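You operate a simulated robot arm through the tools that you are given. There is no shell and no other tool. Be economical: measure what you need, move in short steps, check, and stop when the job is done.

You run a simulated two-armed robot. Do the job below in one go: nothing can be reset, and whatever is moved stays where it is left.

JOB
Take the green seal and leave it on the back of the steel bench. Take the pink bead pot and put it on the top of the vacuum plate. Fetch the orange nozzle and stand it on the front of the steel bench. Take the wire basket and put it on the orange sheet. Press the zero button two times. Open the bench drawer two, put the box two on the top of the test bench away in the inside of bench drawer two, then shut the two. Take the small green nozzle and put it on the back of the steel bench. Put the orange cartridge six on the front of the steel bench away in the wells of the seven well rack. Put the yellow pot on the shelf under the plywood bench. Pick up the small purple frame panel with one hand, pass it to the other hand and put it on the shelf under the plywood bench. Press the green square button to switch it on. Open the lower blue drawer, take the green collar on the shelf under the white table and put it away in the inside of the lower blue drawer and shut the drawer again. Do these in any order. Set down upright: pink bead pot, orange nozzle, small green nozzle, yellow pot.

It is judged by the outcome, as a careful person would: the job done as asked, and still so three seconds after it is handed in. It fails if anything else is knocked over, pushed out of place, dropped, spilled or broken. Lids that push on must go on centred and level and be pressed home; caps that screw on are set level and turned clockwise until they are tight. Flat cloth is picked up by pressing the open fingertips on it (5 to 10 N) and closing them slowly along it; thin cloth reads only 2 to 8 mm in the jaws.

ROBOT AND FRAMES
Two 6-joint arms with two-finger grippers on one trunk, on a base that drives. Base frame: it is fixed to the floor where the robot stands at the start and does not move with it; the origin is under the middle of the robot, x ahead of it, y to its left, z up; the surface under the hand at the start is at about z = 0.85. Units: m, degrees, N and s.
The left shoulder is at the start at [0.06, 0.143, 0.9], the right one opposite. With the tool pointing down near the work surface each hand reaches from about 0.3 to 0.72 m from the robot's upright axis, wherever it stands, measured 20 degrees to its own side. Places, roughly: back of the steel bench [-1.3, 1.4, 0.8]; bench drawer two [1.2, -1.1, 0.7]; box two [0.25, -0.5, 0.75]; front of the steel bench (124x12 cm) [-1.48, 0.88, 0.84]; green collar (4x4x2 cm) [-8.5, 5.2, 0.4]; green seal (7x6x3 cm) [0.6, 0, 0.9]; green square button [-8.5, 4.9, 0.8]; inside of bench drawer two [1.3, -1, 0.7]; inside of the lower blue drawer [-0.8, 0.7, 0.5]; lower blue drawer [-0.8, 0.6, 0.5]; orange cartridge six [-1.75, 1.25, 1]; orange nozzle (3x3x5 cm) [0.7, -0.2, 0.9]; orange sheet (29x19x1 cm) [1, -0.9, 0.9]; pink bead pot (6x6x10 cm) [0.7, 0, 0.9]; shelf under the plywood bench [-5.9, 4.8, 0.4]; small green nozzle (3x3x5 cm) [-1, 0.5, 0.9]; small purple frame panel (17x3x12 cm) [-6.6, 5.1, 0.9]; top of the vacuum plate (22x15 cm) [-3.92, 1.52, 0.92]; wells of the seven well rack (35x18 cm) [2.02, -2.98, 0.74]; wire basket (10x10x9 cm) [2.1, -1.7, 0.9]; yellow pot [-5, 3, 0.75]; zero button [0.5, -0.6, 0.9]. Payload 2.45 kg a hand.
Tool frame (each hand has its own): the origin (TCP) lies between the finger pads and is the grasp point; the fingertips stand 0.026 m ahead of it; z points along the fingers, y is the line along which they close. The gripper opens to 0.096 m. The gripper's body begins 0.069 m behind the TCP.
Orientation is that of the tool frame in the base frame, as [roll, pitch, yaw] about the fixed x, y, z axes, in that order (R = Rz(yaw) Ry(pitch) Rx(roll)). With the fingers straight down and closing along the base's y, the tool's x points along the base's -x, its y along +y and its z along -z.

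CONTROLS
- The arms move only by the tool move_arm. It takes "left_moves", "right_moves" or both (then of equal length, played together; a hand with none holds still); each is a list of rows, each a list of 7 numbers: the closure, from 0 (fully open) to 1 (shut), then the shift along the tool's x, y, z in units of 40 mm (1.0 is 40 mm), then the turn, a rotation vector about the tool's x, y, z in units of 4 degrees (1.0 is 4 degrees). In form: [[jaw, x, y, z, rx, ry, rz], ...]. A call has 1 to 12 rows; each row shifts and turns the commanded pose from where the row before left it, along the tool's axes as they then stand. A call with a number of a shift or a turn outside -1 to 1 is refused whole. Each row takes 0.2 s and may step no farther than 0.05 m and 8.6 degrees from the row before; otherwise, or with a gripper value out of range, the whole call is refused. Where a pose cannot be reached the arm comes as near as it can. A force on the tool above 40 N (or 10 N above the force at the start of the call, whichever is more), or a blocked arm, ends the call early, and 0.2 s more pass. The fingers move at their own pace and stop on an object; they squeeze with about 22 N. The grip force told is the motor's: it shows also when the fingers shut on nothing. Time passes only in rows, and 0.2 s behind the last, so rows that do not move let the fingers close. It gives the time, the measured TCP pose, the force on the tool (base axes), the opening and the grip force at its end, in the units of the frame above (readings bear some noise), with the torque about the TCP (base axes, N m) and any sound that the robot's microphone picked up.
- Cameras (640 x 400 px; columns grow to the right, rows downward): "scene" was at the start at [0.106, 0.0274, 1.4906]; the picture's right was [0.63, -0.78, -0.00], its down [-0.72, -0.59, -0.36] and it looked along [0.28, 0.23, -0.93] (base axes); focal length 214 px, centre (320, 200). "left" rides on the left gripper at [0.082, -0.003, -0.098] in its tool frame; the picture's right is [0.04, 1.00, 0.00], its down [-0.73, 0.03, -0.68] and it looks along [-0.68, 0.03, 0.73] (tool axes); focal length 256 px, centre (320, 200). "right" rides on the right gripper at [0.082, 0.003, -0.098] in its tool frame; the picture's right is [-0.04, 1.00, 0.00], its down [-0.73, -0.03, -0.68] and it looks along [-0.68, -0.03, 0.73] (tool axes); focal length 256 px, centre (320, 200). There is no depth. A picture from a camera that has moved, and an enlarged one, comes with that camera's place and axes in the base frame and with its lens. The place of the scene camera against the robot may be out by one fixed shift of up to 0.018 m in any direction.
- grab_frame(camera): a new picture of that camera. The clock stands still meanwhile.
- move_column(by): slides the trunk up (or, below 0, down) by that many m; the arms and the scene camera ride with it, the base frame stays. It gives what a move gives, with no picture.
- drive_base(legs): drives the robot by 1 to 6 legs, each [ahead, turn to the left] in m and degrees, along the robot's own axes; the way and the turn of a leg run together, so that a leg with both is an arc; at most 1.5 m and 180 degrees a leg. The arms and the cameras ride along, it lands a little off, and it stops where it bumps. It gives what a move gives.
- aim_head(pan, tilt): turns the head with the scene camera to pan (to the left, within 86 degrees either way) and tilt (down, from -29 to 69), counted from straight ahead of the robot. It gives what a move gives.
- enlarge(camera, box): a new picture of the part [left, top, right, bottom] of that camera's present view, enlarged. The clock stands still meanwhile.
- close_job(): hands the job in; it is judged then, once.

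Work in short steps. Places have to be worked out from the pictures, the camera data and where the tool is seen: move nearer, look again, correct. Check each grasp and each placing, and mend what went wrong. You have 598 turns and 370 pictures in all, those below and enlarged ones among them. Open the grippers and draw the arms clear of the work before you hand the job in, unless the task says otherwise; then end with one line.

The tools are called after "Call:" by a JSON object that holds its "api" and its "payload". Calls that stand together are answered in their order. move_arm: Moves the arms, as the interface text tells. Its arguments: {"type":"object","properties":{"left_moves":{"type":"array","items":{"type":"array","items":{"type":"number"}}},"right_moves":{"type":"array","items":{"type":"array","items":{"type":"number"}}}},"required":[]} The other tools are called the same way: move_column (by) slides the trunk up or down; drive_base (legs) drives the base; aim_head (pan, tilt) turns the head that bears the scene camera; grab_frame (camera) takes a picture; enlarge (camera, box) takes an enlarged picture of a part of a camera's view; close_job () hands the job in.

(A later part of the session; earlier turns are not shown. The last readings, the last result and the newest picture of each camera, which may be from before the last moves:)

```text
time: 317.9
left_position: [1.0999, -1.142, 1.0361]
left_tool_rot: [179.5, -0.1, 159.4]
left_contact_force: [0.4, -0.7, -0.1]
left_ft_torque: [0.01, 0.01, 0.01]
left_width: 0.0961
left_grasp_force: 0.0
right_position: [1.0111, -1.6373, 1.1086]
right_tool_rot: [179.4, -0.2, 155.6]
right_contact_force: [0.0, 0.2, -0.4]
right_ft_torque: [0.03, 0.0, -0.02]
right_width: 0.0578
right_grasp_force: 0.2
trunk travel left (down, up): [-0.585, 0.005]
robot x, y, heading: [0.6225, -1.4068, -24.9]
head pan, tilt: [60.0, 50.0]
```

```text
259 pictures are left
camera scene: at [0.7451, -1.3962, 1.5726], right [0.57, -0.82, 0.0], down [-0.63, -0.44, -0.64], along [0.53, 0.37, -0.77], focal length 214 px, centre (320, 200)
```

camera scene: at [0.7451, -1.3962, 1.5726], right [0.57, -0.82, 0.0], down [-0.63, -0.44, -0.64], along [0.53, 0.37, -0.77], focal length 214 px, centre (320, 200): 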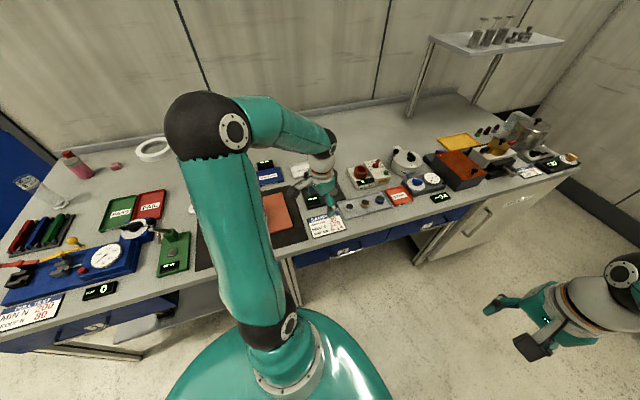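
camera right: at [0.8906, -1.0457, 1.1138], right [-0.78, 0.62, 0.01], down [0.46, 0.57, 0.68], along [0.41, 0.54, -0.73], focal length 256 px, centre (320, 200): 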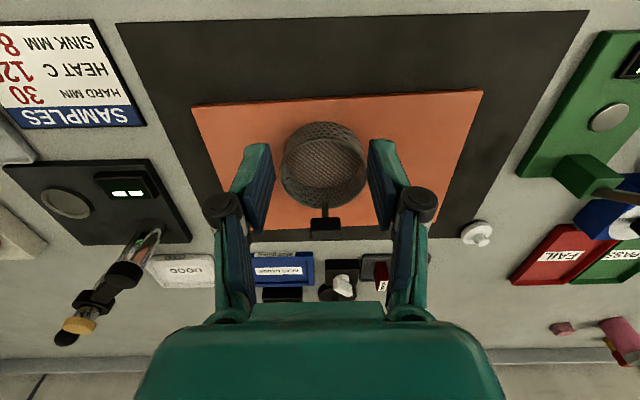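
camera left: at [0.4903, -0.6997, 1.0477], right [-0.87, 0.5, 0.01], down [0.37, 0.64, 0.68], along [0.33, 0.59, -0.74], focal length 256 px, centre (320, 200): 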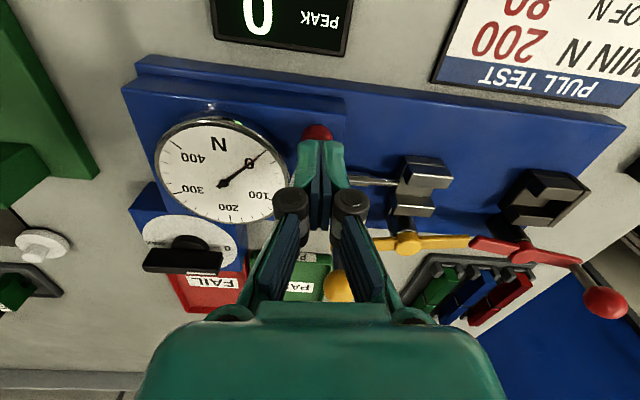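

The turn was blocked; the left hand may be touching the device with the lever. I look closely.

Call:
{"api": "grab_frame", "payload": {"camera": "left"}}

Call:
{"api": "enlarge", "payload": {"camera": "scene", "box": [240, 120, 400, 240]}}

```text
258 pictures are left
camera left: at [1.0203, -1.1165, 1.1352], right [0.31, 0.95, 0.01], down [0.7, -0.24, 0.68], along [0.65, -0.21, -0.74], focal length 256 px, centre (320, 200)
```

left: 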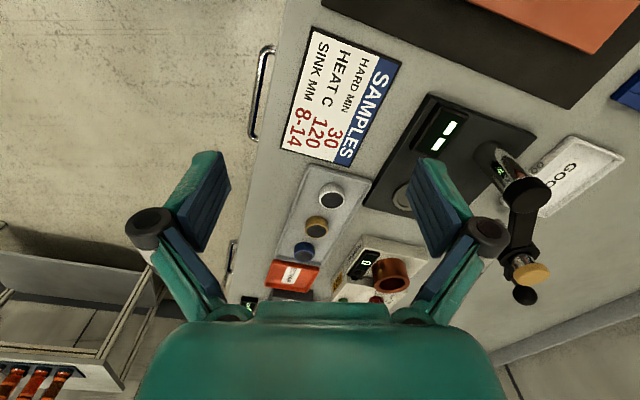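

```text
3.33 times, centred on (320, 180) of scene
camera zoom: at [0.7451, -1.3962, 1.5726], right [0.57, -0.82, 0.0], down [-0.63, -0.44, -0.64], along [0.53, 0.37, -0.77], focal length 715 px, centre (320, 267)
```

zoom: 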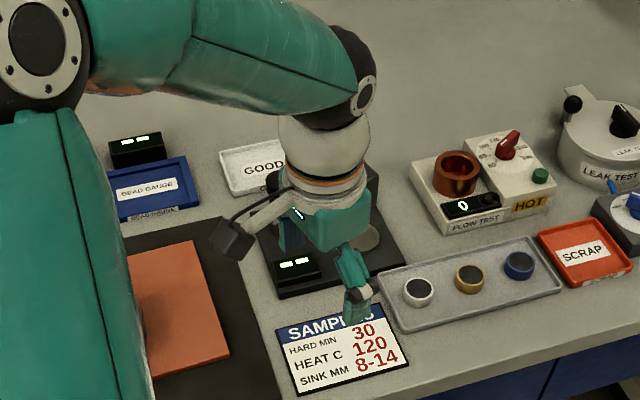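

The lever device is right beside the hand. I move the hand away from it toward the robot, and raise it.

Call:
{"api": "move_arm", "payload": {"left_moves": [[0, 0, -0.9, 0, 0, 0, 0], [0, 0.3, -0.9, 0, 0, 0, 0], [0, 0.5, -0.8, -0.3, 0, 0, 0], [0, 0.5, -0.8, -0.5, 0, 0, 0], [0, 0.5, -0.8, -0.5, 0, 0, 0], [0, 0.5, -0.8, -0.5, 0, 0, 0]]}}

Call:
{"api": "grab_frame", "payload": {"camera": "scene"}}

```text
time: 319.3
left_position: [0.9425, -1.2981, 1.1047]
left_tool_rot: [179.4, 0.0, 159.4]
left_contact_force: [0.5, 1.0, -0.3]
left_ft_torque: [0.0, 0.01, -0.03]
left_width: 0.096
left_grasp_force: 0.0
right_position: [1.0113, -1.6365, 1.1096]
right_tool_rot: [179.4, 0.0, 155.6]
right_contact_force: [-0.1, 1.1, -0.1]
right_ft_torque: [-0.01, 0.01, -0.02]
right_width: 0.0575
right_grasp_force: 0.1
trunk travel left (down, up): [-0.585, 0.005]
robot x, y, heading: [0.6216, -1.41, -24.9]
head pan, tilt: [60.0, 50.0]
```

```text
256 pictures are left
camera scene: at [0.7443, -1.3958, 1.5726], right [0.57, -0.82, 0.0], down [-0.63, -0.44, -0.64], along [0.53, 0.37, -0.77], focal length 214 px, centre (320, 200)
```

scene: 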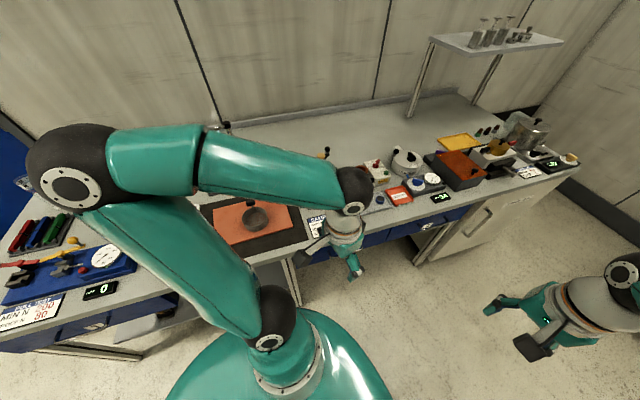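

Call:
{"api": "drive_base", "payload": {"legs": [[0, -13]]}}

Call:
{"api": "grab_frame", "payload": {"camera": "scene"}}

```text
time: 320.6
left_position: [0.9588, -1.3725, 1.1057]
left_tool_rot: [179.5, -0.1, 146.2]
left_contact_force: [0.6, 0.3, 0.4]
left_ft_torque: [-0.05, 0.03, 0.0]
left_width: 0.0961
left_grasp_force: 0.0
right_position: [0.9492, -1.7187, 1.1089]
right_tool_rot: [179.4, -0.2, 142.5]
right_contact_force: [-0.9, -0.3, 0.1]
right_ft_torque: [0.01, 0.01, -0.01]
right_width: 0.0575
right_grasp_force: 0.1
trunk travel left (down, up): [-0.585, 0.005]
robot x, y, heading: [0.6274, -1.4039, -37.9]
head pan, tilt: [60.0, 50.0]
```

```text
255 pictures are left
camera scene: at [0.7501, -1.4177, 1.5726], right [0.37, -0.93, 0.0], down [-0.71, -0.29, -0.64], along [0.6, 0.24, -0.77], focal length 214 px, centre (320, 200)
```

scene: 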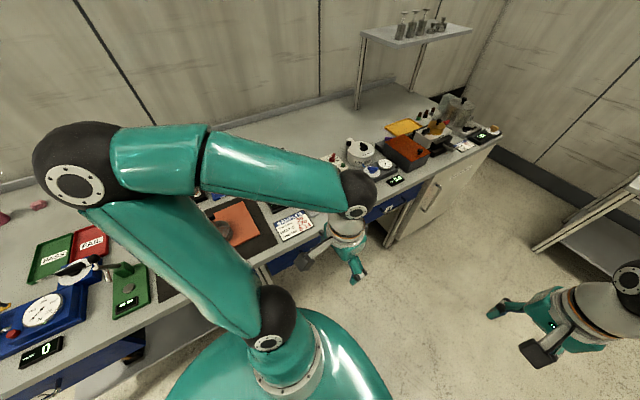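

Free now. I reverse along the aisle in steps.

Call:
{"api": "drive_base", "payload": {"legs": [[-0.5, 0]]}}

Call:
{"api": "aim_head", "payload": {"pan": -80, "tilt": 35}}

Call:
{"api": "grab_frame", "payload": {"camera": "scene"}}

```text
time: 323.6
left_position: [0.5618, -1.0602, 1.1066]
left_tool_rot: [179.6, -0.2, 146.5]
left_contact_force: [0.0, 0.7, -0.1]
left_ft_torque: [0.02, -0.01, 0.05]
left_width: 0.0959
left_grasp_force: 0.0
right_position: [0.5499, -1.4057, 1.1096]
right_tool_rot: [179.4, -0.1, 142.7]
right_contact_force: [-0.3, -0.1, -0.2]
right_ft_torque: [-0.02, -0.02, 0.01]
right_width: 0.0579
right_grasp_force: 0.0
trunk travel left (down, up): [-0.585, 0.005]
robot x, y, heading: [0.2318, -1.0915, -37.8]
head pan, tilt: [60.0, 50.0]
```

```text
time: 325.8
left_position: [0.5605, -1.0614, 1.107]
left_tool_rot: [179.6, 0.0, 146.4]
left_contact_force: [0.0, -1.0, -0.1]
left_ft_torque: [-0.02, -0.01, -0.03]
left_width: 0.0961
left_grasp_force: 0.0
right_position: [0.5512, -1.4061, 1.1105]
right_tool_rot: [179.4, -0.1, 142.5]
right_contact_force: [0.6, -0.3, 0.0]
right_ft_torque: [-0.05, -0.03, -0.02]
right_width: 0.0577
right_grasp_force: 0.0
trunk travel left (down, up): [-0.585, 0.005]
robot x, y, heading: [0.2324, -1.0916, -37.7]
head pan, tilt: [-80.0, 35.0]
```

```text
254 pictures are left
camera scene: at [0.2398, -1.2135, 1.5943], right [-0.88, 0.47, 0.0], down [0.27, 0.51, -0.82], along [-0.38, -0.72, -0.57], focal length 214 px, centre (320, 200)
```

scene: 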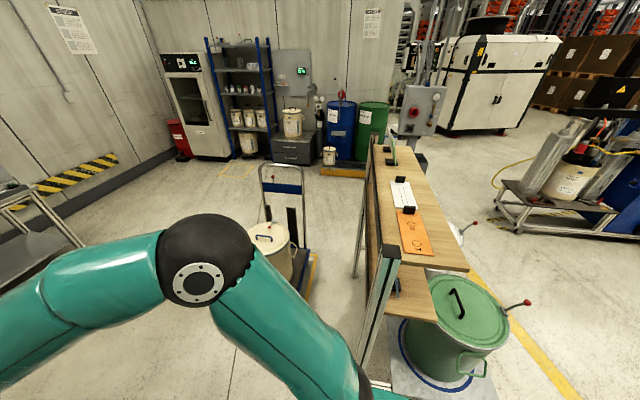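

The right elbow will pass the shelf with about 0.1 m to spare. I reverse on.

Call:
{"api": "drive_base", "payload": {"legs": [[-0.35, 0], [-0.3, 0]]}}

Call:
{"api": "aim_head", "payload": {"pan": 45, "tilt": 50}}

Call:
{"api": "grab_frame", "payload": {"camera": "scene"}}

```text
time: 329.8
left_position: [0.0438, -0.6598, 1.1067]
left_tool_rot: [179.5, -0.1, 146.3]
left_contact_force: [0.2, -0.3, 0.0]
left_ft_torque: [-0.04, -0.03, 0.01]
left_width: 0.0959
left_grasp_force: 0.1
right_position: [0.0329, -1.0059, 1.1111]
right_tool_rot: [179.4, -0.1, 142.5]
right_contact_force: [0.1, 0.5, 0.6]
right_ft_torque: [-0.02, -0.04, 0.02]
right_width: 0.0575
right_grasp_force: 0.0
trunk travel left (down, up): [-0.585, 0.005]
robot x, y, heading: [-0.2885, -0.6904, -37.7]
head pan, tilt: [-80.0, 35.0]
```

```text
time: 331.8
left_position: [0.0451, -0.6612, 1.107]
left_tool_rot: [179.5, 0.0, 146.4]
left_contact_force: [0.0, -0.4, -0.4]
left_ft_torque: [0.03, 0.01, 0.02]
left_width: 0.0962
left_grasp_force: 0.1
right_position: [0.0339, -1.0064, 1.1104]
right_tool_rot: [179.4, -0.2, 142.4]
right_contact_force: [-0.5, -0.3, -0.4]
right_ft_torque: [-0.01, -0.02, 0.02]
right_width: 0.0577
right_grasp_force: 0.1
trunk travel left (down, up): [-0.585, 0.005]
robot x, y, heading: [-0.286, -0.6893, -37.8]
head pan, tilt: [45.0, 50.0]
```

```text
253 pictures are left
camera scene: at [-0.16, -0.7254, 1.5726], right [0.12, -0.99, 0.0], down [-0.76, -0.09, -0.64], along [0.64, 0.08, -0.77], focal length 214 px, centre (320, 200)
```

scene: 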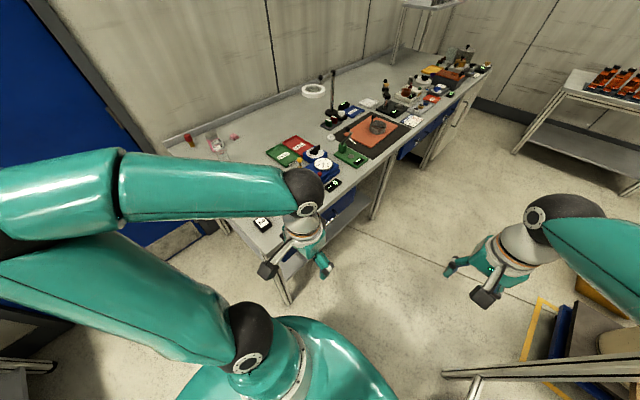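

Box two is at about (0.285,-0.44). I bring the left hand near it for a close view.

Call:
{"api": "move_arm", "payload": {"left_moves": [[0, -0.3, 0.95, 0, 0, 0, 0], [0, -0.3, 0.95, 0, 0, 0, 0], [0, -0.3, 0.95, 0, 0, 0, 0], [0, -0.3, 0.95, 0, 0, 0, 0], [0, -0.3, 0.95, 0, 0, 0, 0], [0, -0.3, 0.95, 0, 0, 0, 0]]}}

Call:
{"api": "grab_frame", "payload": {"camera": "left"}}

```text
time: 333.2
left_position: [0.2301, -0.5106, 1.1069]
left_tool_rot: [179.6, -0.2, 146.4]
left_contact_force: [0.0, 0.6, -0.3]
left_ft_torque: [-0.01, 0.02, -0.03]
left_width: 0.0959
left_grasp_force: 0.1
right_position: [0.0349, -1.0059, 1.1093]
right_tool_rot: [179.4, -0.1, 142.4]
right_contact_force: [0.5, -0.8, 0.3]
right_ft_torque: [0.01, 0.01, -0.01]
right_width: 0.0576
right_grasp_force: 0.1
trunk travel left (down, up): [-0.585, 0.005]
robot x, y, heading: [-0.2855, -0.689, -38.0]
head pan, tilt: [45.0, 50.0]
```

```text
252 pictures are left
camera left: at [0.16, -0.4681, 1.2061], right [0.52, 0.85, 0.01], down [0.63, -0.39, 0.68], along [0.58, -0.35, -0.74], focal length 256 px, centre (320, 200)
```

left: 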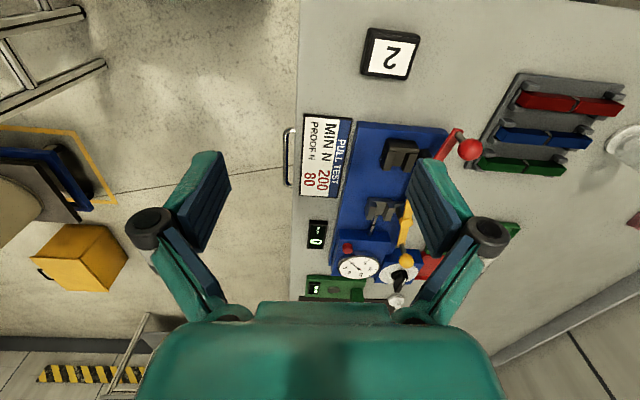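

Box two at (0.267,-0.436). I move over it, lower partway and check.

Call:
{"api": "move_arm", "payload": {"left_moves": [[0, 0.13, 0.9, 0, 0, 0, 0.8], [0, 0.13, 0.9, 0, 0, 0, 0.8], [0, 0, 0.27, 0.8, 0, 0, 0], [0, 0, 0, 1, 0, 0, 0], [0, 0, 0, 1, 0, 0, 0]]}}

Call:
{"api": "grab_frame", "payload": {"camera": "left"}}

```text
time: 334.4
left_position: [0.2718, -0.4367, 0.9969]
left_tool_rot: [179.5, -0.2, 139.9]
left_contact_force: [0.3, 0.8, -0.4]
left_ft_torque: [-0.02, 0.0, 0.01]
left_width: 0.0958
left_grasp_force: 0.1
right_position: [0.0344, -1.0064, 1.1104]
right_tool_rot: [179.4, -0.2, 142.5]
right_contact_force: [0.1, 0.8, 0.3]
right_ft_torque: [0.0, 0.02, 0.01]
right_width: 0.0577
right_grasp_force: 0.0
trunk travel left (down, up): [-0.585, 0.005]
robot x, y, heading: [-0.2864, -0.6847, -37.9]
head pan, tilt: [45.0, 50.0]
```

```text
251 pictures are left
camera left: at [0.2049, -0.3867, 1.0964], right [0.61, 0.79, 0.01], down [0.58, -0.46, 0.68], along [0.54, -0.41, -0.74], focal length 256 px, centre (320, 200)
```

left: 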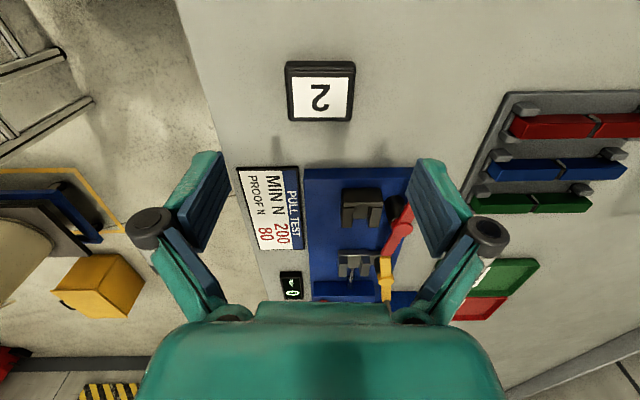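

Call:
{"api": "move_arm", "payload": {"left_moves": [[0, 0, 0.05, 1, 0, 0, 0], [0, 0, 0, 1, 0, 0, 0], [0, 0, 0, 0.85, 0, 0, 0], [1, 0, 0, 0, 0, 0, 0], [1, 0, 0, 0, 0, 0, 0], [1, 0, 0, 0, 0, 0, 0]]}}

Call:
{"api": "grab_frame", "payload": {"camera": "left"}}

```text
time: 335.8
left_position: [0.2711, -0.4334, 0.8846]
left_tool_rot: [179.4, -0.1, 140.0]
left_contact_force: [0.0, 0.1, -1.0]
left_ft_torque: [0.01, 0.04, -0.01]
left_width: 0.0595
left_grasp_force: 21.7
right_position: [0.033, -1.0053, 1.1096]
right_tool_rot: [179.4, -0.3, 142.5]
right_contact_force: [-0.6, 0.6, 0.5]
right_ft_torque: [0.01, 0.02, 0.0]
right_width: 0.0577
right_grasp_force: 0.0
trunk travel left (down, up): [-0.585, 0.005]
robot x, y, heading: [-0.2867, -0.6951, -37.7]
head pan, tilt: [45.0, 50.0]
```

```text
250 pictures are left
camera left: at [0.2053, -0.3838, 0.9839], right [0.61, 0.79, 0.01], down [0.58, -0.46, 0.68], along [0.54, -0.41, -0.74], focal length 256 px, centre (320, 200)
```

left: 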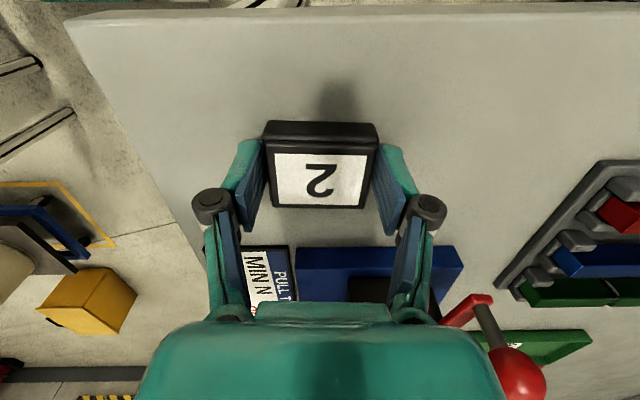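

Box two is held. I lift it and draw it in for the drive to drawer two.

Call:
{"api": "move_arm", "payload": {"left_moves": [[1, 0, 0, -1, 0, 0, 0], [1, 0, 0, -1, 0, 0, 0], [1, 0, 0, -1, 0, 0, 0], [1, 0, 0, -1, 0, 0, 0], [1, 0, 0, -1, 0, 0, 0], [1, 0, 0, -0.8, 0, 0, 0], [1, 0.2, -1, 0, 0, 0, 0], [1, 0.2, -1, 0, 0, 0, 0], [1, 0.2, -1, 0, 0, 0, 0], [1, 0.2, -1, 0, 0, 0, 0], [1, 0.2, -1, 0, 0, 0, 0]]}}

Call:
{"api": "drive_base", "payload": {"legs": [[0.7, 0], [0.62, 0]]}}

Call:
{"api": "aim_head", "payload": {"pan": 60, "tilt": 50}}

Call:
{"api": "grab_frame", "payload": {"camera": "scene"}}

```text
time: 338.2
left_position: [0.112, -0.5627, 1.1149]
left_tool_rot: [179.5, -0.2, 140.0]
left_contact_force: [-0.7, 0.5, -0.8]
left_ft_torque: [0.01, -0.01, 0.0]
left_width: 0.0593
left_grasp_force: 21.8
right_position: [0.0344, -1.0053, 1.1102]
right_tool_rot: [179.4, -0.1, 142.5]
right_contact_force: [-0.2, -0.7, 0.1]
right_ft_torque: [-0.01, -0.03, -0.02]
right_width: 0.0577
right_grasp_force: 0.0
trunk travel left (down, up): [-0.585, 0.005]
robot x, y, heading: [-0.2863, -0.6892, -38.0]
head pan, tilt: [45.0, 50.0]
```

```text
time: 345.3
left_position: [1.1537, -1.3781, 1.114]
left_tool_rot: [179.4, -0.2, 140.0]
left_contact_force: [0.7, 0.0, -1.1]
left_ft_torque: [0.04, 0.01, -0.02]
left_width: 0.0591
left_grasp_force: 21.9
right_position: [1.0741, -1.8206, 1.1101]
right_tool_rot: [179.3, -0.2, 142.5]
right_contact_force: [-0.3, -0.4, -0.8]
right_ft_torque: [0.0, -0.02, -0.03]
right_width: 0.0575
right_grasp_force: 0.2
trunk travel left (down, up): [-0.585, 0.005]
robot x, y, heading: [0.7545, -1.5053, -37.7]
head pan, tilt: [45.0, 50.0]
```

```text
time: 346.0
left_position: [1.1528, -1.3778, 1.1148]
left_tool_rot: [179.6, -0.2, 139.9]
left_contact_force: [0.1, 0.3, -1.0]
left_ft_torque: [0.01, 0.04, 0.03]
left_width: 0.0591
left_grasp_force: 21.5
right_position: [1.0754, -1.82, 1.1104]
right_tool_rot: [179.4, -0.2, 142.5]
right_contact_force: [-0.4, 0.1, 0.0]
right_ft_torque: [0.0, 0.04, -0.01]
right_width: 0.0576
right_grasp_force: 0.1
trunk travel left (down, up): [-0.585, 0.005]
robot x, y, heading: [0.7525, -1.5038, -38.0]
head pan, tilt: [60.0, 50.0]
```

```text
249 pictures are left
camera scene: at [0.8757, -1.5197, 1.5726], right [0.38, -0.93, 0.0], down [-0.71, -0.29, -0.64], along [0.6, 0.24, -0.77], focal length 214 px, centre (320, 200)
```

scene: 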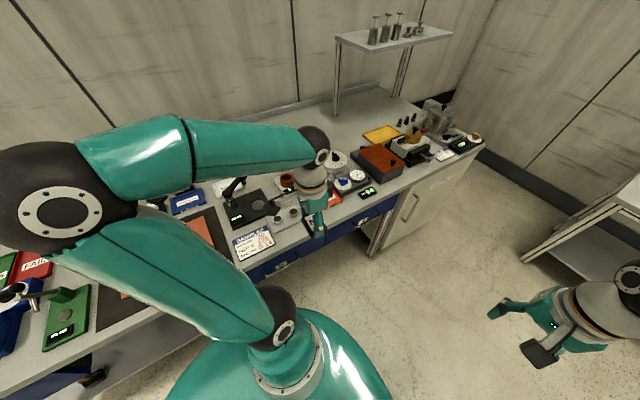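

Call:
{"api": "enlarge", "payload": {"camera": "scene", "box": [220, 170, 420, 295]}}

```text
3.20 times, centred on (320, 232) of scene
camera zoom: at [0.8757, -1.5197, 1.5726], right [0.38, -0.93, 0.0], down [-0.71, -0.29, -0.64], along [0.6, 0.24, -0.77], focal length 686 px, centre (320, 96)
```

zoom: 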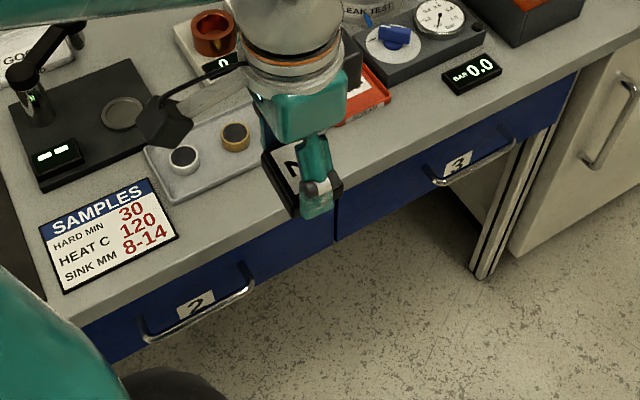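

Drawer two's handle is near (1.14,-1.255,z≈0.76). I turn to face the bench and back off so the drawer has room to open.

Call:
{"api": "drive_base", "payload": {"legs": [[0, 90], [-0.25, 0]]}}

Call:
{"api": "aim_head", "payload": {"pan": -10, "tilt": 55}}

Call:
{"api": "grab_frame", "payload": {"camera": "scene"}}

```text
time: 349.5
left_position: [0.802, -1.0876, 1.1144]
left_tool_rot: [179.7, -0.2, -154.0]
left_contact_force: [0.0, 0.3, -1.4]
left_ft_torque: [-0.03, -0.03, 0.0]
left_width: 0.0592
left_grasp_force: 22.1
right_position: [1.1735, -1.3369, 1.1112]
right_tool_rot: [179.6, -0.1, -151.3]
right_contact_force: [-0.4, 1.4, -0.4]
right_ft_torque: [-0.09, -0.02, -0.01]
right_width: 0.0578
right_grasp_force: 0.1
trunk travel left (down, up): [-0.585, 0.005]
robot x, y, heading: [0.7709, -1.5349, 28.9]
head pan, tilt: [60.0, 50.0]
stopped in leg 1: the robot was blocked; the commanded pose is now the measured one
```

```text
time: 350.9
left_position: [0.8008, -1.0891, 1.1149]
left_tool_rot: [179.6, -0.2, -153.9]
left_contact_force: [0.7, 0.0, -0.4]
left_ft_torque: [0.02, -0.03, 0.0]
left_width: 0.0594
left_grasp_force: 21.8
right_position: [1.1761, -1.3395, 1.1122]
right_tool_rot: [179.5, -0.3, -151.3]
right_contact_force: [-0.6, 0.3, -0.5]
right_ft_torque: [-0.01, -0.03, -0.02]
right_width: 0.0573
right_grasp_force: 0.0
trunk travel left (down, up): [-0.585, 0.005]
robot x, y, heading: [0.7697, -1.5337, 29.0]
head pan, tilt: [-10.0, 55.0]
```

```text
247 pictures are left
camera scene: at [0.8932, -1.4881, 1.5661], right [0.33, -0.94, 0.0], down [-0.77, -0.27, -0.57], along [0.54, 0.19, -0.82], focal length 214 px, centre (320, 200)
```

scene: 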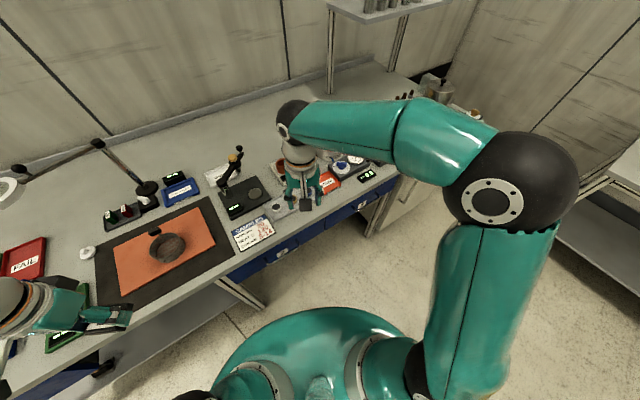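

The rear is blocked by the dolly here. I move further along the aisle where there's more room, and face the drawer from its right side.

Call:
{"api": "drive_base", "payload": {"legs": [[0, -92], [0.42, 0], [0, 140]]}}

Call:
{"api": "aim_head", "payload": {"pan": 0, "tilt": 50}}

Call:
{"api": "grab_frame", "payload": {"camera": "scene"}}

```text
time: 354.1
left_position: [1.1658, -1.3249, 1.1164]
left_tool_rot: [179.4, -0.4, 148.5]
left_contact_force: [0.0, -0.6, 0.5]
left_ft_torque: [0.03, 0.0, 0.01]
left_width: 0.0595
left_grasp_force: 22.5
right_position: [1.1546, -1.7747, 1.1105]
right_tool_rot: [179.3, -0.3, 151.1]
right_contact_force: [0.4, -0.2, -0.5]
right_ft_torque: [0.06, -0.01, 0.01]
right_width: 0.0576
right_grasp_force: 0.2
trunk travel left (down, up): [-0.585, 0.005]
robot x, y, heading: [0.7913, -1.507, -29.1]
head pan, tilt: [-10.0, 55.0]
stopped in leg 1: the robot was blocked; the commanded pose is now the measured one
```

```text
time: 354.8
left_position: [1.1673, -1.3219, 1.1166]
left_tool_rot: [179.4, -0.1, 148.5]
left_contact_force: [0.6, 0.8, -0.8]
left_ft_torque: [0.0, -0.02, -0.03]
left_width: 0.0593
left_grasp_force: 21.6
right_position: [1.1545, -1.7721, 1.1116]
right_tool_rot: [179.3, -0.1, 151.1]
right_contact_force: [-0.5, 0.1, -0.1]
right_ft_torque: [-0.07, 0.03, 0.0]
right_width: 0.0579
right_grasp_force: 0.0
trunk travel left (down, up): [-0.585, 0.005]
robot x, y, heading: [0.7892, -1.5023, -29.5]
head pan, tilt: [0.0, 50.0]
```

```text
246 pictures are left
camera scene: at [0.9099, -1.5812, 1.5726], right [-0.49, -0.87, 0.0], down [-0.67, 0.38, -0.64], along [0.56, -0.31, -0.77], focal length 214 px, centre (320, 200)
```

scene: 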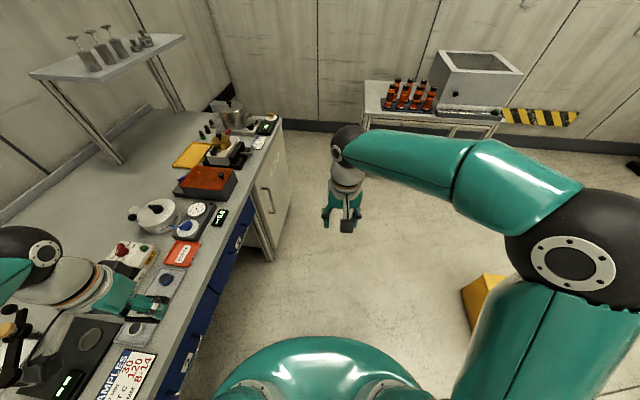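

Call:
{"api": "drive_base", "payload": {"legs": [[0.2, -10], [0.22, -30]]}}

Call:
{"api": "grab_frame", "payload": {"camera": "scene"}}

```text
time: 358.0
left_position: [1.4852, -1.8972, 1.1168]
left_tool_rot: [179.5, -0.3, 108.5]
left_contact_force: [0.2, -0.4, -0.6]
left_ft_torque: [0.04, 0.01, -0.03]
left_width: 0.0597
left_grasp_force: 22.0
right_position: [1.187, -2.2324, 1.1119]
right_tool_rot: [179.5, -0.2, 111.0]
right_contact_force: [-0.5, -0.2, 0.3]
right_ft_torque: [0.05, -0.03, -0.02]
right_width: 0.0575
right_grasp_force: 0.0
trunk travel left (down, up): [-0.585, 0.005]
robot x, y, heading: [1.0886, -1.7876, -69.6]
head pan, tilt: [0.0, 50.0]
```

```text
245 pictures are left
camera scene: at [1.1397, -1.9254, 1.5725], right [-0.94, -0.35, 0.0], down [-0.27, 0.72, -0.64], along [0.23, -0.6, -0.77], focal length 214 px, centre (320, 200)
```

scene: 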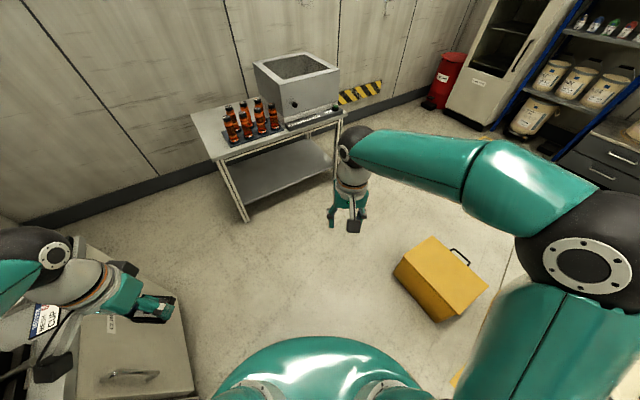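

I turn left to face the drawer and back a little.

Call:
{"api": "drive_base", "payload": {"legs": [[0, 145], [-0.12, 0]]}}

Call:
{"api": "aim_head", "payload": {"pan": 5, "tilt": 50}}

Call:
{"api": "grab_frame", "payload": {"camera": "scene"}}

```text
time: 361.5
left_position: [1.3959, -1.5174, 1.1161]
left_tool_rot: [179.7, -0.2, 164.6]
left_contact_force: [-0.2, 0.3, -1.1]
left_ft_torque: [-0.06, 0.0, 0.0]
left_width: 0.0593
left_grasp_force: 21.5
right_position: [1.5108, -1.9525, 1.1142]
right_tool_rot: [179.6, -0.1, 167.3]
right_contact_force: [0.5, 0.4, 1.0]
right_ft_torque: [-0.03, 0.02, -0.01]
right_width: 0.0574
right_grasp_force: 0.1
trunk travel left (down, up): [-0.585, 0.005]
robot x, y, heading: [1.0793, -1.8134, -13.1]
head pan, tilt: [0.0, 50.0]
stopped in leg 1: the robot was blocked; the commanded pose is now the measured one
```

```text
time: 362.2
left_position: [1.3947, -1.5191, 1.1178]
left_tool_rot: [179.5, -0.2, 164.6]
left_contact_force: [0.0, 0.2, 0.3]
left_ft_torque: [-0.05, 0.01, -0.01]
left_width: 0.0593
left_grasp_force: 22.6
right_position: [1.5096, -1.9552, 1.1134]
right_tool_rot: [179.3, -0.2, 167.1]
right_contact_force: [0.3, 0.2, 0.8]
right_ft_torque: [-0.02, -0.01, 0.0]
right_width: 0.0577
right_grasp_force: 0.0
trunk travel left (down, up): [-0.585, 0.005]
robot x, y, heading: [1.0804, -1.8159, -13.4]
head pan, tilt: [5.0, 50.0]
```

```text
244 pictures are left
camera scene: at [1.2149, -1.8485, 1.5726], right [-0.14, -0.99, 0.0], down [-0.76, 0.11, -0.64], along [0.64, -0.09, -0.77], focal length 214 px, centre (320, 200)
```

scene: 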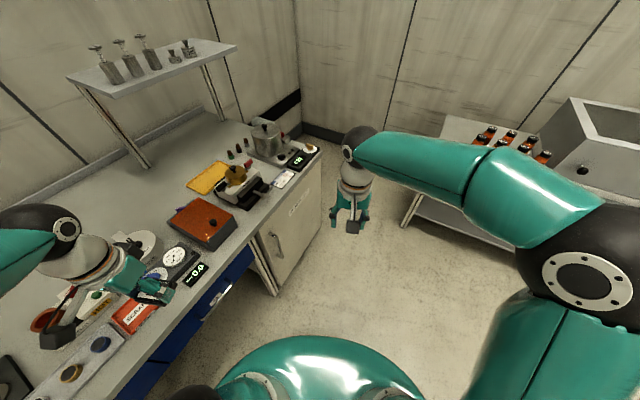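

The dolly blocks rear swings here. I'll turn round in the open area near the rack table and come back facing the other way.

Call:
{"api": "drive_base", "payload": {"legs": [[0, -45], [0.8, 0], [0, 95], [0, 92]]}}

```text
time: 372.0
left_position: [1.6762, -2.099, 1.117]
left_tool_rot: [179.7, -0.2, -171.7]
left_contact_force: [0.0, 0.7, -0.8]
left_ft_torque: [-0.09, -0.02, 0.04]
left_width: 0.0592
left_grasp_force: 21.7
right_position: [1.9553, -2.4525, 1.1139]
right_tool_rot: [179.5, -0.3, -169.2]
right_contact_force: [0.8, 1.4, 0.1]
right_ft_torque: [-0.07, 0.03, -0.02]
right_width: 0.0577
right_grasp_force: 0.0
trunk travel left (down, up): [-0.585, 0.005]
robot x, y, heading: [1.5079, -2.5354, 12.1]
head pan, tilt: [5.0, 50.0]
stopped in leg 3: the robot was blocked; the commanded pose is now the measured one
```

The front corner meets the rack table. I back off 0.15 m and continue the turn.

Call:
{"api": "drive_base", "payload": {"legs": [[-0.15, 0], [0, 60], [0, 58]]}}

```text
time: 376.3
left_position: [1.077, -2.1997, 1.1164]
left_tool_rot: [179.8, -0.1, -113.3]
left_contact_force: [-1.3, 0.7, -1.6]
left_ft_torque: [-0.02, -0.09, 0.02]
left_width: 0.0591
left_grasp_force: 22.1
right_position: [1.5271, -2.1475, 1.1164]
right_tool_rot: [179.6, -0.2, -110.9]
right_contact_force: [-1.3, 0.3, 0.2]
right_ft_torque: [-0.05, -0.04, 0.02]
right_width: 0.0576
right_grasp_force: 0.0
trunk travel left (down, up): [-0.585, 0.005]
robot x, y, heading: [1.3985, -2.5841, 70.1]
head pan, tilt: [5.0, 50.0]
stopped in leg 2: the robot was blocked; the commanded pose is now the measured one
```

Call:
{"api": "drive_base", "payload": {"legs": [[0.2, 0], [0, 55], [0.5, 0]]}}

Call:
{"api": "grab_frame", "payload": {"camera": "scene"}}

```text
time: 383.2
left_position: [0.6783, -2.0294, 1.1191]
left_tool_rot: [179.6, -0.1, -57.9]
left_contact_force: [0.1, -0.7, -1.3]
left_ft_torque: [0.05, -0.04, 0.0]
left_width: 0.0593
left_grasp_force: 21.7
right_position: [0.8888, -1.6304, 1.116]
right_tool_rot: [179.4, -0.1, -55.2]
right_contact_force: [1.2, -0.3, 0.8]
right_ft_torque: [-0.03, -0.02, 0.04]
right_width: 0.0578
right_grasp_force: 0.0
trunk travel left (down, up): [-0.585, 0.005]
robot x, y, heading: [1.1821, -1.9775, 125.5]
head pan, tilt: [5.0, 50.0]
```

```text
243 pictures are left
camera scene: at [1.0985, -1.8804, 1.5726], right [0.76, 0.65, 0.0], down [0.5, -0.58, -0.64], along [-0.42, 0.49, -0.77], focal length 214 px, centre (320, 200)
```

scene: 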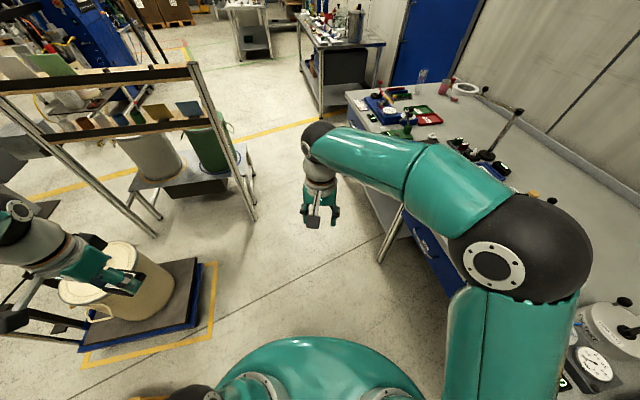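

I turn right now to face the drawer.

Call:
{"api": "drive_base", "payload": {"legs": [[0.12, 0], [0, -48]]}}

Call:
{"api": "aim_head", "payload": {"pan": 0, "tilt": 55}}

Call:
{"api": "grab_frame", "payload": {"camera": "scene"}}

```text
time: 386.9
left_position: [0.7392, -1.5381, 1.1195]
left_tool_rot: [179.5, -0.1, -105.9]
left_contact_force: [0.7, -0.3, -0.8]
left_ft_torque: [-0.02, 0.01, -0.01]
left_width: 0.0592
left_grasp_force: 22.1
right_position: [1.1775, -1.4283, 1.1171]
right_tool_rot: [179.4, 0.0, -103.4]
right_contact_force: [-0.8, 0.5, -0.3]
right_ft_torque: [-0.02, 0.03, -0.02]
right_width: 0.0577
right_grasp_force: 0.0
trunk travel left (down, up): [-0.585, 0.005]
robot x, y, heading: [1.0837, -1.875, 77.9]
head pan, tilt: [5.0, 50.0]
```

```text
time: 387.6
left_position: [0.7405, -1.5391, 1.1207]
left_tool_rot: [179.4, -0.1, -105.8]
left_contact_force: [-0.1, 0.0, -0.1]
left_ft_torque: [0.0, 0.03, -0.03]
left_width: 0.0591
left_grasp_force: 22.0
right_position: [1.1787, -1.4282, 1.1177]
right_tool_rot: [179.4, -0.2, -103.3]
right_contact_force: [0.7, -0.1, -0.4]
right_ft_torque: [0.02, -0.01, 0.03]
right_width: 0.0577
right_grasp_force: 0.1
trunk travel left (down, up): [-0.585, 0.005]
robot x, y, heading: [1.0832, -1.874, 77.4]
head pan, tilt: [0.0, 55.0]
```

```text
242 pictures are left
camera scene: at [1.1187, -1.7533, 1.5662], right [0.98, -0.21, 0.0], down [-0.18, -0.8, -0.57], along [0.12, 0.56, -0.82], focal length 214 px, centre (320, 200)
```

scene: 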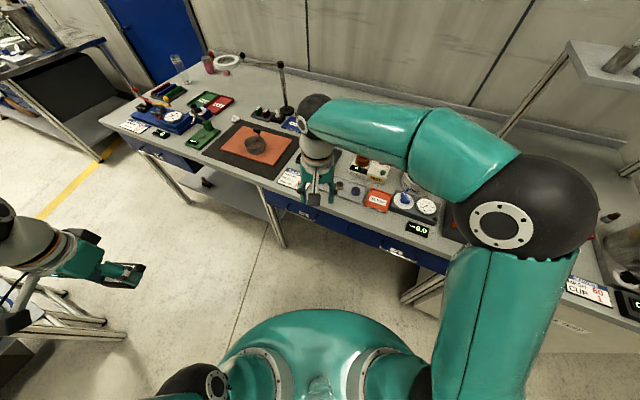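

Drawer two is reachable here. I turn the right tool so its fingers can clasp the horizontal handle from front-above (yaw +65°, then tilt 40°).

Call:
{"api": "move_arm", "payload": {"right_moves": [[0.2, 0, 0, 0, 0, 0, -1], [0.2, 0, 0, 0, 0, 0, -1], [0.2, 0, 0, 0, 0, 0, -1], [0.2, 0, 0, 0, 0, 0, -1], [0.2, 0, 0, 0, 0, 0, -1], [0.2, 0, 0, 0, 0, 0, -1], [0.2, 0, 0, 0, 0, 0, -1], [0.2, 0, 0, 0, 0, 0, -1], [0.2, 0, 0, 0, 0, 0, -1], [0.2, 0, 0, 0, 0, 0, -1], [0.2, 0, 0, 0, 0, 0, -1], [0.2, 0, 0, 0, 0, 0, -1]]}}

Call:
{"api": "move_arm", "payload": {"right_moves": [[0.2, 0, 0, 0, 0, 0, -1], [0.2, 0, 0, 0, 0, 0, -1], [0.2, 0, 0, 0, 0, 0, -1], [0.2, 0, 0, 0, 0, 0, -1], [0.2, 0, 0, 0, 1, 0, 0], [0.2, 0, 0, 0, 1, 0, 0], [0.2, 0, 0, 0, 1, 0, 0], [0.2, 0, 0, 0, 1, 0, 0], [0.2, 0, 0, 0, 1, 0, 0], [0.2, 0, 0, 0, 1, 0, 0]]}}

Call:
{"api": "grab_frame", "payload": {"camera": "right"}}

```text
time: 390.2
left_position: [0.7397, -1.5393, 1.1208]
left_tool_rot: [179.4, -0.1, -105.9]
left_contact_force: [-0.3, 0.5, -1.2]
left_ft_torque: [0.0, 0.04, 0.01]
left_width: 0.0595
left_grasp_force: 21.8
right_position: [1.1781, -1.4276, 1.1173]
right_tool_rot: [179.6, 0.3, -55.3]
right_contact_force: [-0.6, -0.1, 0.6]
right_ft_torque: [-0.01, -0.02, 0.01]
right_width: 0.0769
right_grasp_force: 0.1
trunk travel left (down, up): [-0.585, 0.005]
robot x, y, heading: [1.0852, -1.8706, 77.8]
head pan, tilt: [0.0, 55.0]
```

```text
time: 392.4
left_position: [0.7396, -1.5381, 1.1194]
left_tool_rot: [179.5, 0.0, -105.8]
left_contact_force: [-0.6, -0.4, -0.2]
left_ft_torque: [0.02, -0.02, 0.0]
left_width: 0.0591
left_grasp_force: 22.0
right_position: [1.177, -1.4284, 1.1182]
right_tool_rot: [-156.3, 0.5, -39.4]
right_contact_force: [-0.3, 0.0, -0.2]
right_ft_torque: [-0.01, 0.01, -0.02]
right_width: 0.0766
right_grasp_force: 0.1
trunk travel left (down, up): [-0.585, 0.005]
robot x, y, heading: [1.087, -1.8702, 77.8]
head pan, tilt: [0.0, 55.0]
```

```text
241 pictures are left
camera right: at [1.2143, -1.513, 1.2049], right [-0.61, -0.68, -0.4], down [-0.72, 0.27, 0.64], along [-0.33, 0.68, -0.66], focal length 256 px, centre (320, 200)
```

right: 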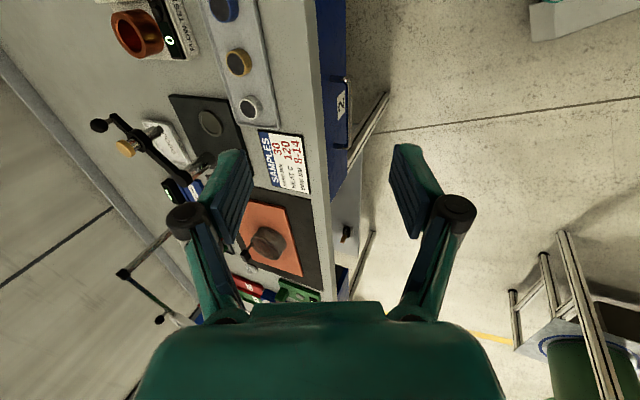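

I finish the tilt and lower the hand to a stand-off in front of the handle (bar at about (1.138,-1.259,0.755)).

Call:
{"api": "move_arm", "payload": {"right_moves": [[0.45, 0, 0, 0, 1, 0, 0], [0.45, 0, 0, 0, 1, 0, 0], [0.45, 0, 0, 0, 1, 0, 0], [0.45, 0, 0, 0, 1, 0, 0], [0.45, -0.43, 0.475, 0.8, 0, 0, 0], [0.45, -0.43, 0.475, 0.8, 0, 0, 0], [0.45, -0.43, 0.475, 0.8, 0, 0, 0], [0.45, -0.43, 0.475, 0.8, 0, 0, 0], [0.45, -0.43, 0.475, 0.8, 0, 0, 0], [0.45, -0.43, 0.475, 0.8, 0, 0, 0], [0.45, -0.43, 0.475, 0.8, 0, 0, 0]]}}

Call:
{"api": "grab_frame", "payload": {"camera": "right"}}

Call:
{"api": "grab_frame", "payload": {"camera": "scene"}}

```text
time: 394.4
left_position: [0.7404, -1.5382, 1.1193]
left_tool_rot: [179.5, -0.2, -105.9]
left_contact_force: [0.0, -0.5, -0.8]
left_ft_torque: [0.02, -0.01, -0.03]
left_width: 0.0591
left_grasp_force: 22.0
right_position: [1.1574, -1.3251, 1.0262]
right_tool_rot: [-138.0, 9.7, -43.3]
right_contact_force: [0.1, -0.1, -0.1]
right_ft_torque: [-0.01, -0.01, 0.0]
right_width: 0.0528
right_grasp_force: 0.0
trunk travel left (down, up): [-0.585, 0.005]
robot x, y, heading: [1.0848, -1.8746, 77.5]
head pan, tilt: [0.0, 55.0]
stopped in row 10 (right hand): the arm was blocked; the commanded pose is now the measured one
```

```text
240 pictures are left
camera right: at [1.177, -1.438, 1.0808], right [-0.62, -0.43, -0.65], down [-0.76, 0.12, 0.64], along [-0.2, 0.89, -0.4], focal length 256 px, centre (320, 200)
```

right: 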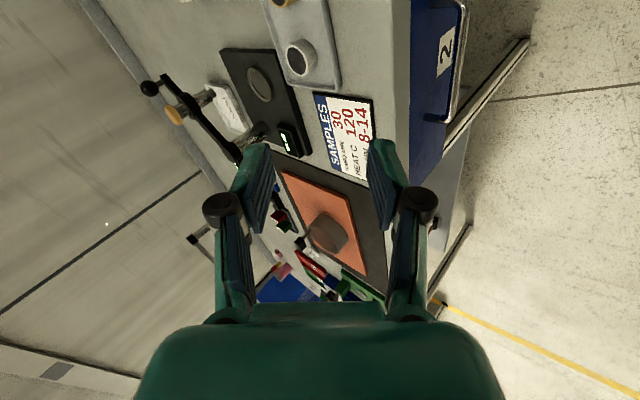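

```text
239 pictures are left
camera scene: at [1.1176, -1.752, 1.5637], right [0.98, -0.21, 0.0], down [-0.18, -0.8, -0.57], along [0.12, 0.56, -0.82], focal length 214 px, centre (320, 200)
```

scene: 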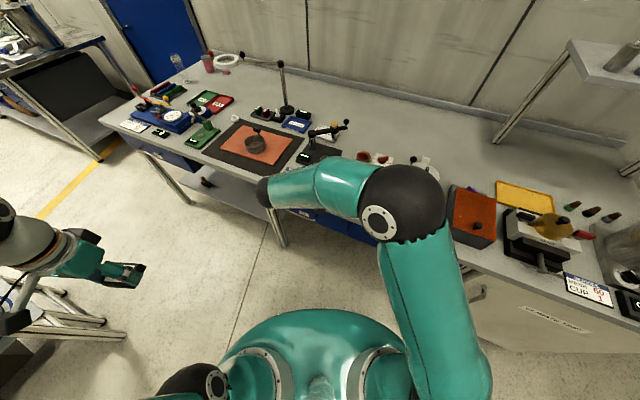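

The right elbow has come down over the bench; I reverse those moves at once.

Call:
{"api": "move_arm", "payload": {"right_moves": [[0.45, 0, -0.5, -0.7, 0, 0, 0], [0.45, 0.2, -0.5, -0.8, 0, 0, 0], [0.45, 0.43, -0.475, -0.7, 0, 0, 0], [0.45, 0.43, -0.475, -0.7, 0, 0, 0]]}}

Call:
{"api": "grab_frame", "payload": {"camera": "scene"}}

```text
time: 395.4
left_position: [0.7408, -1.5392, 1.1217]
left_tool_rot: [179.4, -0.1, -105.9]
left_contact_force: [0.1, -0.3, 0.5]
left_ft_torque: [-0.03, -0.02, -0.02]
left_width: 0.0591
left_grasp_force: 21.6
right_position: [1.1893, -1.3864, 1.1563]
right_tool_rot: [-138.0, 9.7, -43.1]
right_contact_force: [0.9, 0.7, 0.7]
right_ft_torque: [-0.02, 0.0, 0.05]
right_width: 0.053
right_grasp_force: 0.1
trunk travel left (down, up): [-0.585, 0.005]
robot x, y, heading: [1.0894, -1.8755, 77.6]
head pan, tilt: [0.0, 55.0]
```

```text
238 pictures are left
camera scene: at [1.1175, -1.7535, 1.5661], right [0.98, -0.21, 0.0], down [-0.18, -0.8, -0.57], along [0.12, 0.56, -0.82], focal length 214 px, centre (320, 200)
```

scene: 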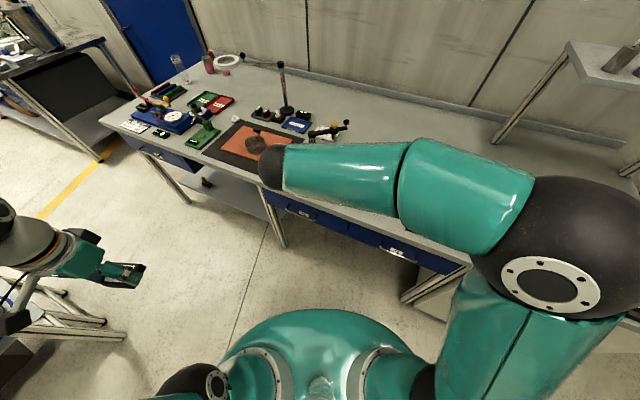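

I restore the right wrist to its upright posture first (it is high and clear now).

Call:
{"api": "move_arm", "payload": {"right_moves": [[0.2, 0, 0, 0, -1, 0, 0], [0.2, 0, 0, 0, -1, 0, 0], [0.2, 0, 0, 0, -1, 0, 0], [0.2, 0, 0, 0, -1, 0, 0], [0.2, 0, 0, 0, -1, 0, 0], [0.2, 0, 0, 0, -1, 0, 0], [0.2, 0, 0, 0, -1, 0, 0], [0.2, 0, 0, 0, -1, 0, 0], [0.2, 0, 0, 0, -1, 0, 0], [0.2, 0, 0, 0, -1, 0, 0]]}}

Call:
{"api": "grab_frame", "payload": {"camera": "scene"}}

```text
time: 397.6
left_position: [0.7393, -1.5386, 1.1198]
left_tool_rot: [179.5, -0.2, -106.0]
left_contact_force: [-0.5, 0.0, -0.1]
left_ft_torque: [0.01, 0.0, -0.02]
left_width: 0.059
left_grasp_force: 21.6
right_position: [1.1883, -1.3847, 1.1556]
right_tool_rot: [-178.1, 9.7, -43.1]
right_contact_force: [0.1, 0.6, -0.8]
right_ft_torque: [0.0, 0.0, 0.0]
right_width: 0.0767
right_grasp_force: 0.1
trunk travel left (down, up): [-0.585, 0.005]
robot x, y, heading: [1.0866, -1.8713, 77.5]
head pan, tilt: [0.0, 55.0]
```

```text
237 pictures are left
camera scene: at [1.1173, -1.7518, 1.566], right [0.98, -0.21, 0.0], down [-0.18, -0.8, -0.57], along [0.12, 0.56, -0.82], focal length 214 px, centre (320, 200)
```

scene: 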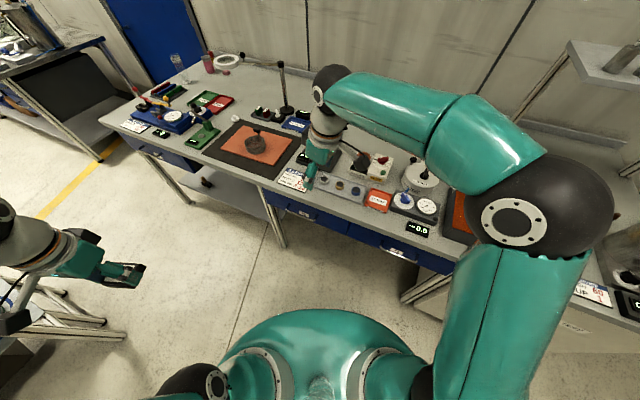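

Call:
{"api": "move_arm", "payload": {"right_moves": [[0.2, 0, 0, 0, 0, 1, 0], [0.2, 0, 0, 0, 0, 1, 0], [0.2, 0, 0, 0, 0.5, 0.4, 0], [0.2, 0.2, 0.9, 0, 0, 0, 0], [0.2, 0.2, 0.9, 0, 0, 0, 0], [0.2, 0.2, 0.9, 0, 0, 0, 0]]}}

Call:
{"api": "drive_base", "payload": {"legs": [[0, -40], [0, -40], [0, -14], [-0.42, 0]]}}

```text
time: 399.0
left_position: [0.7396, -1.5394, 1.1214]
left_tool_rot: [179.4, -0.1, -105.9]
left_contact_force: [0.2, -0.5, -0.7]
left_ft_torque: [0.03, -0.03, -0.03]
left_width: 0.0592
left_grasp_force: 22.4
right_position: [1.1309, -1.4816, 1.1487]
right_tool_rot: [-175.9, 0.0, -43.6]
right_contact_force: [0.3, 0.0, 1.0]
right_ft_torque: [0.02, -0.02, 0.03]
right_width: 0.0766
right_grasp_force: 0.0
trunk travel left (down, up): [-0.585, 0.005]
robot x, y, heading: [1.0831, -1.8744, 77.7]
head pan, tilt: [0.0, 55.0]
```

```text
time: 403.3
left_position: [1.3186, -1.4514, 1.1228]
left_tool_rot: [179.3, -0.1, 179.8]
left_contact_force: [0.9, -0.9, -0.5]
left_ft_torque: [0.02, 0.06, -0.02]
left_width: 0.0592
left_grasp_force: 22.0
right_position: [1.4788, -1.8138, 1.1493]
right_tool_rot: [-176.0, 0.0, -117.9]
right_contact_force: [0.0, 0.6, 0.5]
right_ft_torque: [0.06, 0.03, 0.03]
right_width: 0.0772
right_grasp_force: 0.1
trunk travel left (down, up): [-0.585, 0.005]
robot x, y, heading: [1.0838, -1.8425, 2.7]
head pan, tilt: [0.0, 55.0]
stopped in leg 2: the robot was blocked; the commanded pose is now the measured one
```

Call:
{"api": "drive_base", "payload": {"legs": [[0, -19], [-0.42, 0]]}}

```text
time: 407.0
left_position: [1.0282, -1.4292, 1.1213]
left_tool_rot: [179.5, -0.1, 160.8]
left_contact_force: [-0.8, 1.0, -0.4]
left_ft_torque: [0.01, -0.01, -0.04]
left_width: 0.0593
left_grasp_force: 21.7
right_position: [1.0622, -1.8224, 1.1494]
right_tool_rot: [-175.9, -0.1, -136.7]
right_contact_force: [-0.8, -0.3, -0.3]
right_ft_torque: [0.0, -0.01, 0.02]
right_width: 0.0768
right_grasp_force: 0.0
trunk travel left (down, up): [-0.585, 0.005]
robot x, y, heading: [0.6814, -1.7245, -16.3]
head pan, tilt: [0.0, 55.0]
```

Continuing worked. Now I turn left to face the drawer squarely.

Call:
{"api": "drive_base", "payload": {"legs": [[0, 35], [0, 33]]}}

Call:
{"api": "aim_head", "payload": {"pan": 0, "tilt": 55}}

Call:
{"api": "grab_frame", "payload": {"camera": "scene"}}

```text
time: 411.2
left_position: [0.5427, -1.284, 1.1212]
left_tool_rot: [179.8, -0.2, -131.8]
left_contact_force: [-0.1, 0.6, -1.3]
left_ft_torque: [-0.06, -0.03, 0.01]
left_width: 0.0593
left_grasp_force: 21.9
right_position: [0.9186, -1.403, 1.1505]
right_tool_rot: [-175.9, -0.1, -69.3]
right_contact_force: [-0.4, 0.2, -1.1]
right_ft_torque: [-0.09, -0.06, -0.02]
right_width: 0.0768
right_grasp_force: 0.1
trunk travel left (down, up): [-0.585, 0.005]
robot x, y, heading: [0.7103, -1.7431, 51.3]
head pan, tilt: [0.0, 55.0]
stopped in leg 2: the robot was blocked; the commanded pose is now the measured one
```

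```text
time: 411.8
left_position: [0.5447, -1.2864, 1.1236]
left_tool_rot: [179.4, -0.1, -131.8]
left_contact_force: [0.9, -0.4, -0.5]
left_ft_torque: [0.0, 0.02, 0.02]
left_width: 0.0591
left_grasp_force: 21.9
right_position: [0.9216, -1.4045, 1.1507]
right_tool_rot: [-176.1, 0.1, -69.3]
right_contact_force: [-0.2, -0.4, -0.5]
right_ft_torque: [-0.03, 0.02, -0.02]
right_width: 0.0767
right_grasp_force: 0.0
trunk travel left (down, up): [-0.585, 0.005]
robot x, y, heading: [0.711, -1.7413, 51.1]
head pan, tilt: [0.0, 55.0]
```

```text
236 pictures are left
camera scene: at [0.7966, -1.649, 1.566], right [0.78, -0.63, 0.0], down [-0.51, -0.64, -0.57], along [0.36, 0.45, -0.82], focal length 214 px, centre (320, 200)
```

scene: 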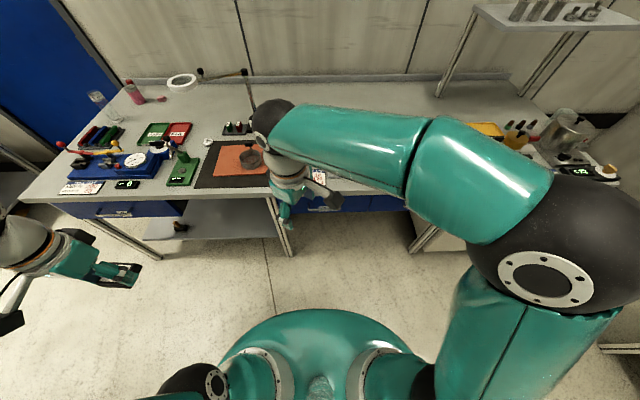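

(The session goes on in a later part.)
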